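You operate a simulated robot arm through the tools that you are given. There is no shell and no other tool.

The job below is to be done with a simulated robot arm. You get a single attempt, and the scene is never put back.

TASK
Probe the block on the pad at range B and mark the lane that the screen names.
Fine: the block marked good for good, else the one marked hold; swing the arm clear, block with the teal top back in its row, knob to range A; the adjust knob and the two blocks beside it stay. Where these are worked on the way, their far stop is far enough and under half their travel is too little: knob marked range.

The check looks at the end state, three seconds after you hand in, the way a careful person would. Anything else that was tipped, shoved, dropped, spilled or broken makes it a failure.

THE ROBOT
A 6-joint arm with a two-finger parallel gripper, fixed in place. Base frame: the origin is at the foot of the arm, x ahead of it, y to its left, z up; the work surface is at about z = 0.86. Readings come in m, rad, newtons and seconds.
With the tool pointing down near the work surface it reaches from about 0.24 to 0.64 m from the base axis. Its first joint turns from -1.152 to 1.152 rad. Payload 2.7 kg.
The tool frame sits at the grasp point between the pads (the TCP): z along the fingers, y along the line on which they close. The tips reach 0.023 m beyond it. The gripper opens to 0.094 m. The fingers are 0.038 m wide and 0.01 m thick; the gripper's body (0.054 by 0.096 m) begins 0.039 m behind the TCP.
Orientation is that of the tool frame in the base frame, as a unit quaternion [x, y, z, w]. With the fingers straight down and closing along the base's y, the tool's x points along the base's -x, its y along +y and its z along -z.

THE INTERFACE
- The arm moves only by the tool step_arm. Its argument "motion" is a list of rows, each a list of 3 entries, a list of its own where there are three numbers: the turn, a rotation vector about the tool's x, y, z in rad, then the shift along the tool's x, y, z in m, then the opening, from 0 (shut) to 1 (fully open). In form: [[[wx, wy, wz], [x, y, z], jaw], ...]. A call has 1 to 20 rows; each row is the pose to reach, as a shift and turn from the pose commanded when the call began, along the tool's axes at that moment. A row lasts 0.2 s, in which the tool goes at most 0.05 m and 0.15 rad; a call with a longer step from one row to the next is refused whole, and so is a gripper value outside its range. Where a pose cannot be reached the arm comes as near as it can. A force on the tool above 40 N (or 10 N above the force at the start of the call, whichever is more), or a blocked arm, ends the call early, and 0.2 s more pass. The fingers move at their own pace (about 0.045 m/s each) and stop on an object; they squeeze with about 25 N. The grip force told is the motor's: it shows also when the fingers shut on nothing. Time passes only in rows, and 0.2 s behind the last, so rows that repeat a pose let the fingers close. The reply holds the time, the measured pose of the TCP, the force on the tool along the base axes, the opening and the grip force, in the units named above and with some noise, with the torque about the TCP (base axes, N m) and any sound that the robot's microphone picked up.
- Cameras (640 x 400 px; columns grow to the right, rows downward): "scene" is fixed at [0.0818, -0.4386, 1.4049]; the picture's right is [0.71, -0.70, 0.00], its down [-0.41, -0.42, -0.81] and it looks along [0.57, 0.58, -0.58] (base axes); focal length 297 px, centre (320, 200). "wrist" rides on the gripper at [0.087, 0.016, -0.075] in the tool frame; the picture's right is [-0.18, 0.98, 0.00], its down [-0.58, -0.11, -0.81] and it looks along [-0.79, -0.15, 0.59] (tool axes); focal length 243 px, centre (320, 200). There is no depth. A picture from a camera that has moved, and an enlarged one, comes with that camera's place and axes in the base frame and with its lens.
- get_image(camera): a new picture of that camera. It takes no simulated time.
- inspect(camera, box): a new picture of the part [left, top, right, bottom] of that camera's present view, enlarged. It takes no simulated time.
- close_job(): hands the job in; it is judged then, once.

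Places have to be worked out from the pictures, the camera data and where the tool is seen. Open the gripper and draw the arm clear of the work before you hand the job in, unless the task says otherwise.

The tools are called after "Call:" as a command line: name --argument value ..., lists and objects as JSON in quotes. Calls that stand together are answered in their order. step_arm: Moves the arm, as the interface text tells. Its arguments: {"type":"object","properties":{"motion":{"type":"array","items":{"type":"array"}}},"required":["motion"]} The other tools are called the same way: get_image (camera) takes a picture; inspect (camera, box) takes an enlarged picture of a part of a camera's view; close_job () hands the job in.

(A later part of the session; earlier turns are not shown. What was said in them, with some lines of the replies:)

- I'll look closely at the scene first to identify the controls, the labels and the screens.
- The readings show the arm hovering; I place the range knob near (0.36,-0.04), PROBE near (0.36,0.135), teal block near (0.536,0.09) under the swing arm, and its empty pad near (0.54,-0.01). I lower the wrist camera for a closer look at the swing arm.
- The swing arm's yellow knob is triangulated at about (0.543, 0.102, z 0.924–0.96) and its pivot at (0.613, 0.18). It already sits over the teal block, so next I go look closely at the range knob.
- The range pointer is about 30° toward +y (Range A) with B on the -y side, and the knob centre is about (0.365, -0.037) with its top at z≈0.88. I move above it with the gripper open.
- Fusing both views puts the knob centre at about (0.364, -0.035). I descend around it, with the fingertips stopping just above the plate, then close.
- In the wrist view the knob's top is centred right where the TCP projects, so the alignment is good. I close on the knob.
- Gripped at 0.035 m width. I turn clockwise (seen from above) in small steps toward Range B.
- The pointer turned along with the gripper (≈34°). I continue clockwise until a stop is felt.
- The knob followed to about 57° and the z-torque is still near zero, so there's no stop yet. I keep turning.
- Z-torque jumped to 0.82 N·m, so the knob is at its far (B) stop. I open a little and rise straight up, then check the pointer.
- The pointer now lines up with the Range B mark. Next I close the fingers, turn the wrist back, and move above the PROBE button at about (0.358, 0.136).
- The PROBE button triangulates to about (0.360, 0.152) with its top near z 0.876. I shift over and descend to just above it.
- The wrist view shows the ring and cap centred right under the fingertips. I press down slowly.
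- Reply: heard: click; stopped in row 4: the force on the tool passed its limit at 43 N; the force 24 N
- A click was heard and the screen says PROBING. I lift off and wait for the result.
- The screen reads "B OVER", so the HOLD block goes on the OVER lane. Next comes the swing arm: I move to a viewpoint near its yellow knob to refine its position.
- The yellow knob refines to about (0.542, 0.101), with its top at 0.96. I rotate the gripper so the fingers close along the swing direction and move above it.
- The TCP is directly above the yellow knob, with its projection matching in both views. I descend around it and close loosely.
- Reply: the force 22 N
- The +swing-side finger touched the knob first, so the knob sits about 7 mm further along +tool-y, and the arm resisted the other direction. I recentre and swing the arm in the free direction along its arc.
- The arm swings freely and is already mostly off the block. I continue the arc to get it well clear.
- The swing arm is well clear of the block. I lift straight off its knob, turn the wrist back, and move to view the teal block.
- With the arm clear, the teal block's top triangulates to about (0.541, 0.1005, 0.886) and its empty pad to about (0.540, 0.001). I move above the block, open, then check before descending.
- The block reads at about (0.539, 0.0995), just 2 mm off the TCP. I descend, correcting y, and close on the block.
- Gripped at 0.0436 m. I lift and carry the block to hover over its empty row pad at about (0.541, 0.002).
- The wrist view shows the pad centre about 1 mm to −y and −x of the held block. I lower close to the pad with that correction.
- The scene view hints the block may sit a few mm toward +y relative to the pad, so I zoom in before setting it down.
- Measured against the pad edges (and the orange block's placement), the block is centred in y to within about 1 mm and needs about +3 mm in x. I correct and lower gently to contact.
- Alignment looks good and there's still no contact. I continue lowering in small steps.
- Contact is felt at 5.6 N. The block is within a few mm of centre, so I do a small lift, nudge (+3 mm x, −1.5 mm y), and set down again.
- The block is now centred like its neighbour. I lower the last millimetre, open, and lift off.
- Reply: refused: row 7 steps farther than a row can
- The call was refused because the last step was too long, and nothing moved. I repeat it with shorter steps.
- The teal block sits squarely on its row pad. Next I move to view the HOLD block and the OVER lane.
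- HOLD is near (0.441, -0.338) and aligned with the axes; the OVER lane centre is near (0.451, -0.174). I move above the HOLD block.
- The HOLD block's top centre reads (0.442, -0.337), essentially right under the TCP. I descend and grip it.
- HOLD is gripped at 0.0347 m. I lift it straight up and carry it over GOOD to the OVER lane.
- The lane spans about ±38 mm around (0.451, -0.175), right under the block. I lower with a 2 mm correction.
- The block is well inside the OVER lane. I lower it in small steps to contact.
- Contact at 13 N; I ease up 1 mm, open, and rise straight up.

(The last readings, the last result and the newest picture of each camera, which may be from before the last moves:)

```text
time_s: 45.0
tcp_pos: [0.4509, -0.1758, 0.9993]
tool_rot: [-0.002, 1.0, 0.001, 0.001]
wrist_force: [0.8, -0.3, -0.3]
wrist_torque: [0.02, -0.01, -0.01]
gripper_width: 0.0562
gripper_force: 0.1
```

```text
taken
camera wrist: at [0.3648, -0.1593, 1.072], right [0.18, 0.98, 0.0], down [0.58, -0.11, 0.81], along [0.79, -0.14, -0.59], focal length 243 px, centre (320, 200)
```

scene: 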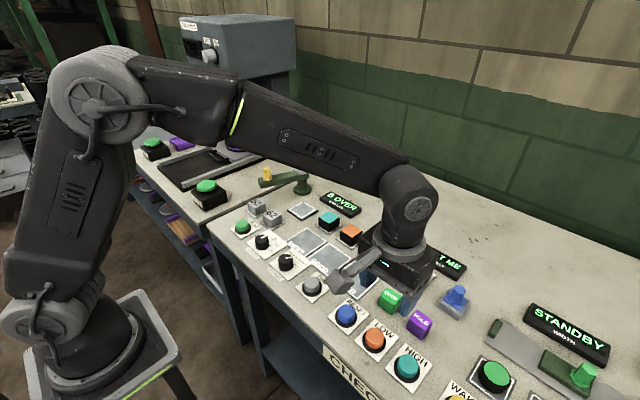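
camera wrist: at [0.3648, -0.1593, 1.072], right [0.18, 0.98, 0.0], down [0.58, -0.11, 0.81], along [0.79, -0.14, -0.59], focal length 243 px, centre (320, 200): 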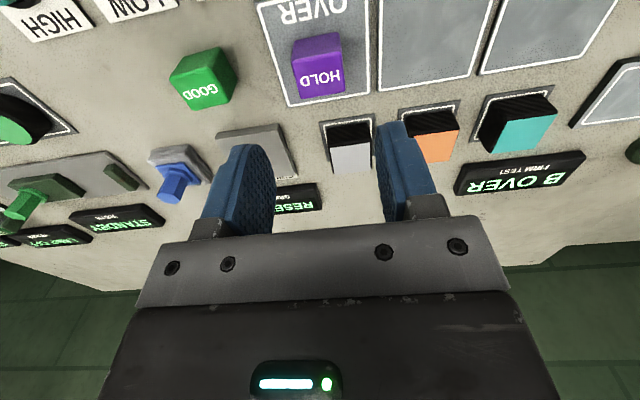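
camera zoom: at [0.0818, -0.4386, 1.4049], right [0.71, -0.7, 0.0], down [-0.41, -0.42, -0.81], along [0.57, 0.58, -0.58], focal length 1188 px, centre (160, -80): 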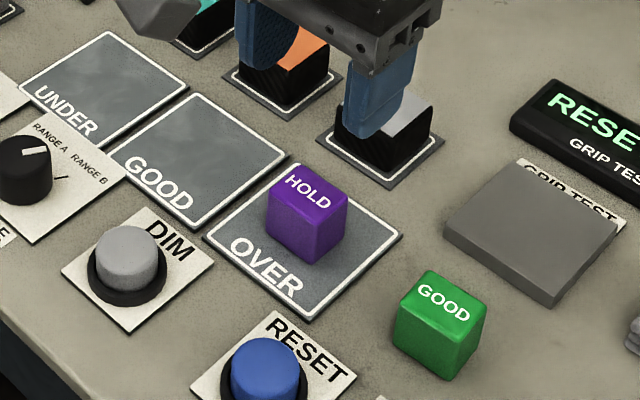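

HOLD sits inside the OVER lane. Last item: I return to the range knob at (0.362, -0.035) with the wrist pre-rotated, to turn it back to A.

Call:
step_arm --motion '[[[0, 0, 0.12], [0.018, 0.028, 0], 0.7], [[0, 0, 0.24], [0.036, 0.056, 0], 0.7], [[0, 0, 0.36], [0.054, 0.084, 0.01], 0.7], [[0, 0, 0.48], [0.072, 0.112, 0.03], 0.7], [[0, 0, 0.6], [0.089, 0.141, 0.06], 0.7], [[0, 0, 0.6], [0.089, 0.141, 0.06], 0.7], [[0, 0, 0.6], [0.089, 0.141, 0.06], 0.7]]'

Call:
get_image --camera "wrist"

Call:
inspect --camera "scene" --box '[220, 200, 360, 300]'

```text
time_s: 46.6
tcp_pos: [0.3612, -0.0336, 0.9424]
tool_rot: [0.294, 0.956, 0.001, 0.001]
wrist_force: [-0.2, -0.5, -0.6]
wrist_torque: [0.02, -0.04, -0.01]
gripper_width: 0.0655
gripper_force: 0.0
```

```text
taken
camera wrist: at [0.2992, 0.0286, 1.0143], right [0.7, 0.71, 0.0], down [0.42, -0.42, 0.81], along [0.57, -0.57, -0.59], focal length 243 px, centre (320, 200)
```

wrist: 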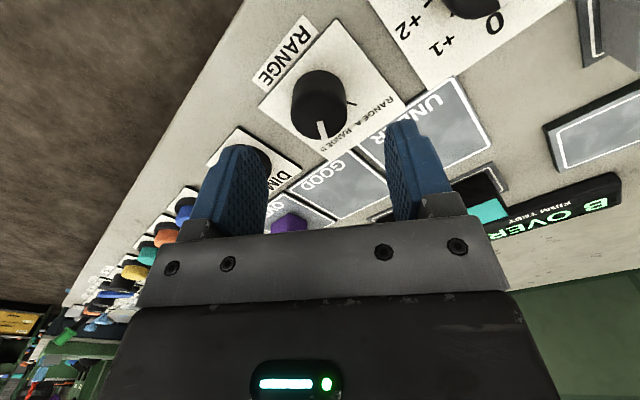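

```text
4.00 times, centred on (290, 250) of scene
camera zoom: at [0.0818, -0.4386, 1.4049], right [0.71, -0.7, 0.0], down [-0.41, -0.42, -0.81], along [0.57, 0.58, -0.58], focal length 1188 px, centre (440, 0)
```

zoom: 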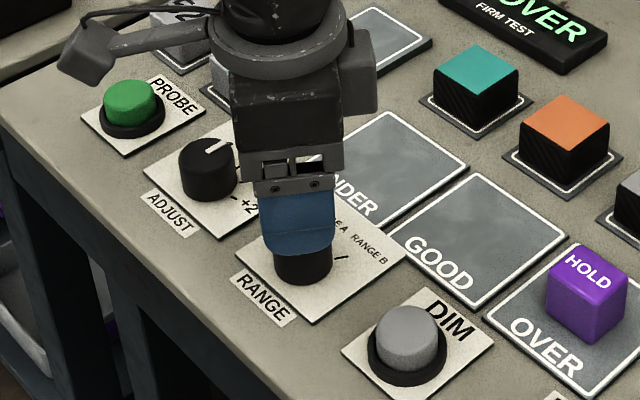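

The TCP is over the knob. I descend to the same height as before and close on it.

Call:
step_arm --motion '[[[0, 0, 0], [-0.001, 0, 0.02], 0.7], [[0, 0, 0], [-0.001, 0, 0.04], 0.7], [[0, 0, 0], [-0.001, 0, 0.049], 0.7], [[0, 0, 0], [-0.001, 0, 0.049], 0.45], [[0, 0, 0], [-0.001, 0, 0.049], 0.25], [[0, 0, 0], [-0.001, 0, 0.049], 0.15], [[0, 0, 0], [-0.001, 0, 0.049], 0.15]]'

Call:
get_image --camera "wrist"

```text
time_s: 48.2
tcp_pos: [0.3641, -0.0353, 0.8927]
tool_rot: [0.295, 0.956, 0.0, 0.0]
wrist_force: [1.8, 0.8, -5.7]
wrist_torque: [-0.58, -0.12, -0.02]
gripper_width: 0.0346
gripper_force: 44.9
```

```text
taken
camera wrist: at [0.3009, 0.0266, 0.9655], right [0.7, 0.71, 0.0], down [0.42, -0.42, 0.81], along [0.57, -0.57, -0.59], focal length 243 px, centre (320, 200)
```

wrist: 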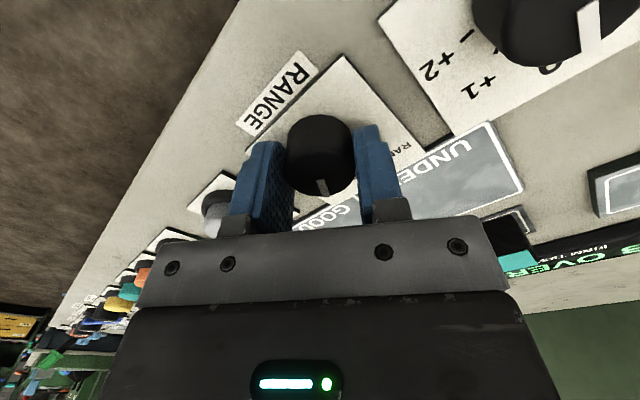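

Gripped at 0.0346 m. I turn counter-clockwise about 1.0 rad toward A.

Call:
step_arm --motion '[[[0, 0, -0.1], [0, 0, 0], 0.15], [[0, 0, -0.2], [0, 0, 0], 0.15], [[0, 0, -0.3], [0, 0, 0], 0.15], [[0, 0, -0.4], [0, 0, 0], 0.15], [[0, 0, -0.5], [0, 0, 0], 0.15], [[0, 0, -0.6], [0, 0, 0], 0.15], [[0, 0, -0.7], [0, 0, 0], 0.15], [[0, 0, -0.8], [0, 0, 0], 0.15], [[0, 0, -0.9], [0, 0, 0], 0.15], [[0, 0, -1.0], [0, 0, 0], 0.15]]'

Call:
get_image --camera "wrist"

```text
time_s: 50.4
tcp_pos: [0.3644, -0.0345, 0.8924]
tool_rot: [-0.201, 0.98, 0.0, 0.003]
wrist_force: [9.7, 23.0, 5.6]
wrist_torque: [0.29, 1.02, -0.03]
gripper_width: 0.0348
gripper_force: 45.2
```

```text
taken
camera wrist: at [0.2773, -0.0535, 0.9651], right [-0.22, 0.98, 0.0], down [0.57, 0.13, 0.81], along [0.79, 0.18, -0.59], focal length 243 px, centre (320, 200)
```

wrist: 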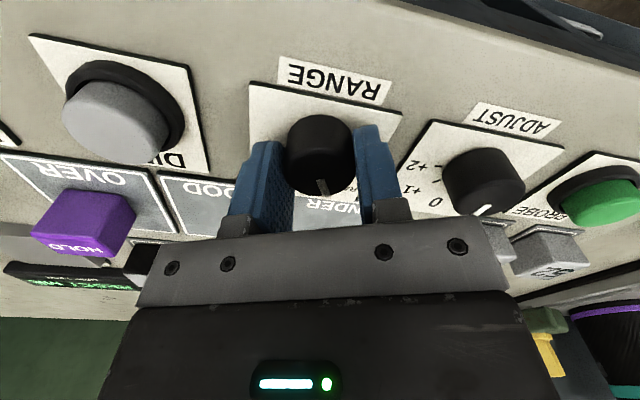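

The pointer followed 1.0 rad with no stop torque yet. I continue in small steps until the stop is felt.

Call:
step_arm --motion '[[[0, 0, -0.07], [0, 0, 0], 0.15], [[0, 0, -0.14], [0, 0, 0], 0.15], [[0, 0, -0.2], [0, 0, 0], 0.15]]'

Call:
get_image --camera "wrist"

```text
time_s: 51.2
tcp_pos: [0.3624, -0.035, 0.8918]
tool_rot: [-0.298, 0.954, 0.001, 0.0]
wrist_force: [-2.0, 17.0, 8.4]
wrist_torque: [-0.45, -0.11, -0.44]
gripper_width: 0.0349
gripper_force: 45.2
```

```text
taken
camera wrist: at [0.2814, -0.071, 0.9649], right [-0.41, 0.91, 0.0], down [0.54, 0.24, 0.81], along [0.74, 0.33, -0.59], focal length 243 px, centre (320, 200)
```

wrist: 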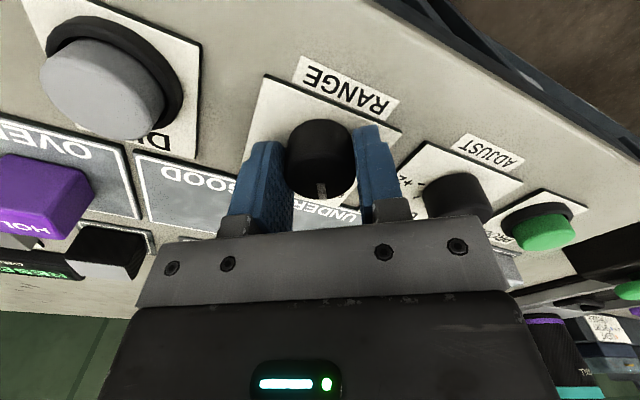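

Z-torque is −0.44 N·m, so the knob is at the A stop. I open and rise straight up.

Call:
step_arm --motion '[[[0, 0, 0.01], [0, 0, 0], 0.4], [[0, 0, 0.01], [0, 0, 0], 0.65], [[0, 0, 0.01], [0, 0, 0], 0.65], [[0, 0, 0.01], [0, 0, -0.02], 0.65], [[0, 0, 0.01], [0, 0, -0.05], 0.65], [[0, 0, 0.01], [0, 0, -0.09], 0.65], [[0, 0, 0.01], [0, 0, -0.12], 0.65]]'

Call:
get_image --camera "wrist"

Call:
inspect --camera "scene" --box '[220, 200, 360, 300]'

```text
time_s: 52.8
tcp_pos: [0.3617, -0.0364, 1.0126]
tool_rot: [-0.293, 0.956, 0.001, 0.001]
wrist_force: [0.8, -0.7, 0.4]
wrist_torque: [-0.01, -0.02, 0.03]
gripper_width: 0.061
gripper_force: 0.0
```

```text
taken
camera wrist: at [0.2809, -0.071, 1.086], right [-0.4, 0.92, 0.0], down [0.54, 0.23, 0.81], along [0.74, 0.32, -0.59], focal length 243 px, centre (320, 200)
```

wrist: 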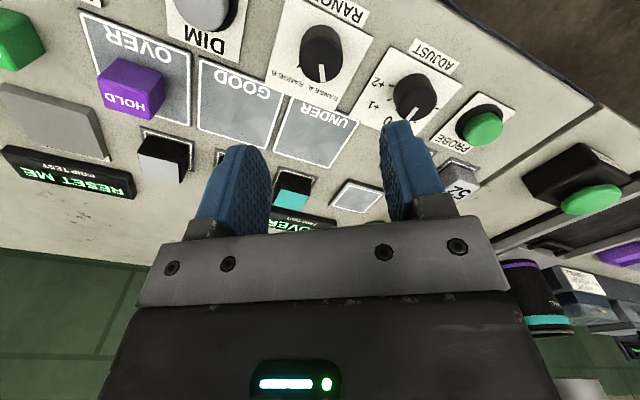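

```text
4.00 times, centred on (290, 250) of scene
camera zoom: at [0.0818, -0.4386, 1.4049], right [0.71, -0.7, 0.0], down [-0.41, -0.42, -0.81], along [0.57, 0.58, -0.58], focal length 1188 px, centre (440, 0)
```

zoom: 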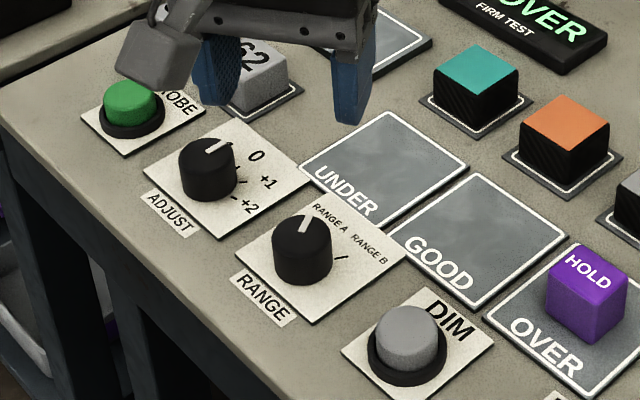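

The pointer is back at Range A and ADJUST is unchanged. I retract the arm up and clear, then do a final check.

Call:
step_arm --motion '[[[0, 0, 0.14], [0, 0, -0.045], 1], [[0, 0, 0.28], [0, 0, -0.09], 1], [[0, 0, 0.42], [0, 0, -0.135], 1], [[0, 0, 0.56], [0, 0, -0.18], 1], [[0, 0, 0.59], [0, 0, -0.21], 1], [[0, 0, 0.59], [0, 0, -0.21], 1]]'

Call:
get_image --camera "scene"

Call:
inspect --camera "scene" --box '[220, 160, 380, 260]'

Call:
inspect --camera "scene" --box '[320, 230, 520, 350]'

Call:
get_image --camera "wrist"

```text
time_s: 54.2
tcp_pos: [0.3628, -0.0352, 1.2234]
tool_rot: [-0.001, 1.0, 0.001, 0.001]
wrist_force: [0.4, 0.6, 0.7]
wrist_torque: [-0.01, -0.01, 0.02]
gripper_width: 0.0941
gripper_force: 0.1
```

```text
taken
```

scene: 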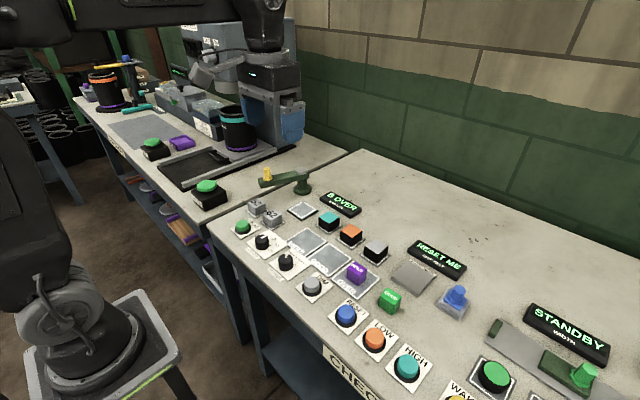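

```text
4.00 times, centred on (300, 210) of scene
camera zoom: at [0.0818, -0.4386, 1.4049], right [0.71, -0.7, 0.0], down [-0.41, -0.42, -0.81], along [0.57, 0.58, -0.58], focal length 1188 px, centre (400, 160)
```

zoom: 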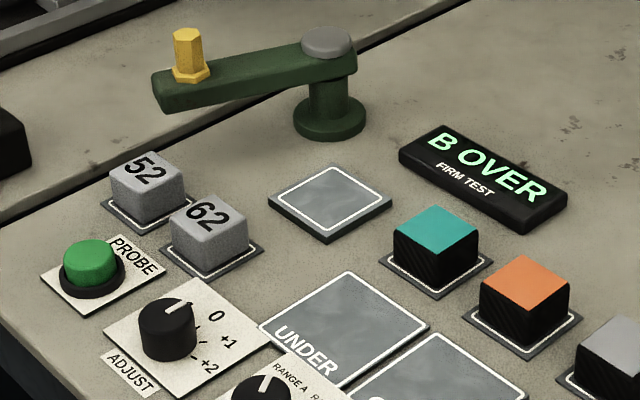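

```text
3.20 times, centred on (420, 290) of scene
camera zoom: at [0.0818, -0.4386, 1.4049], right [0.71, -0.7, 0.0], down [-0.41, -0.42, -0.81], along [0.57, 0.58, -0.58], focal length 950 px, centre (0, -88)
```

zoom: 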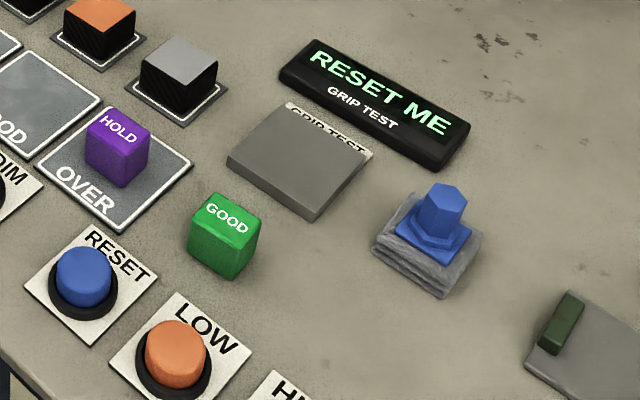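

```text
taken
camera wrist: at [0.2763, -0.0195, 1.296], right [0.18, 0.98, 0.0], down [0.58, -0.11, 0.81], along [0.79, -0.15, -0.59], focal length 243 px, centre (320, 200)
```

wrist: 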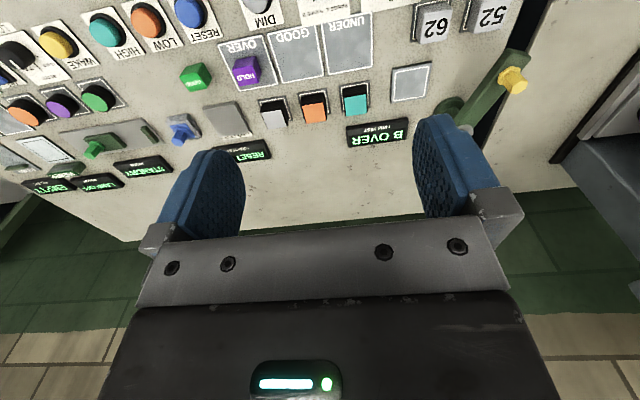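

The final pictures show everything in place: HOLD is on OVER, the teal block is in its row, the swing arm is clear and the knob is at range A. ADJUST and the 52 and 62 blocks are unchanged, and the gripper is open and clear, so I hand in.

Call:
close_job

```text
The job is handed in.
```

I probed the block at range B. The screen read "B OVER", so I set the block marked hold on the OVER lane and handed the job in. The hand-in gave no verdict, so what follows is what the last pictures showed.

- **Swing arm:** it is swung well clear of the pad.
- **Teal-topped block:** it is back on its own pad in the row, centred to within a few millimetres.
- **Range knob:** I turned it to the B stop for the probe and back to the A stop afterwards. The pointer is at range A.
- **Left alone:** the adjust knob and the 52 and 62 blocks look unchanged. The block marked good was not used and is still where it stood.

Nothing else looked tipped or moved. The gripper was open and raised clear before I handed in.
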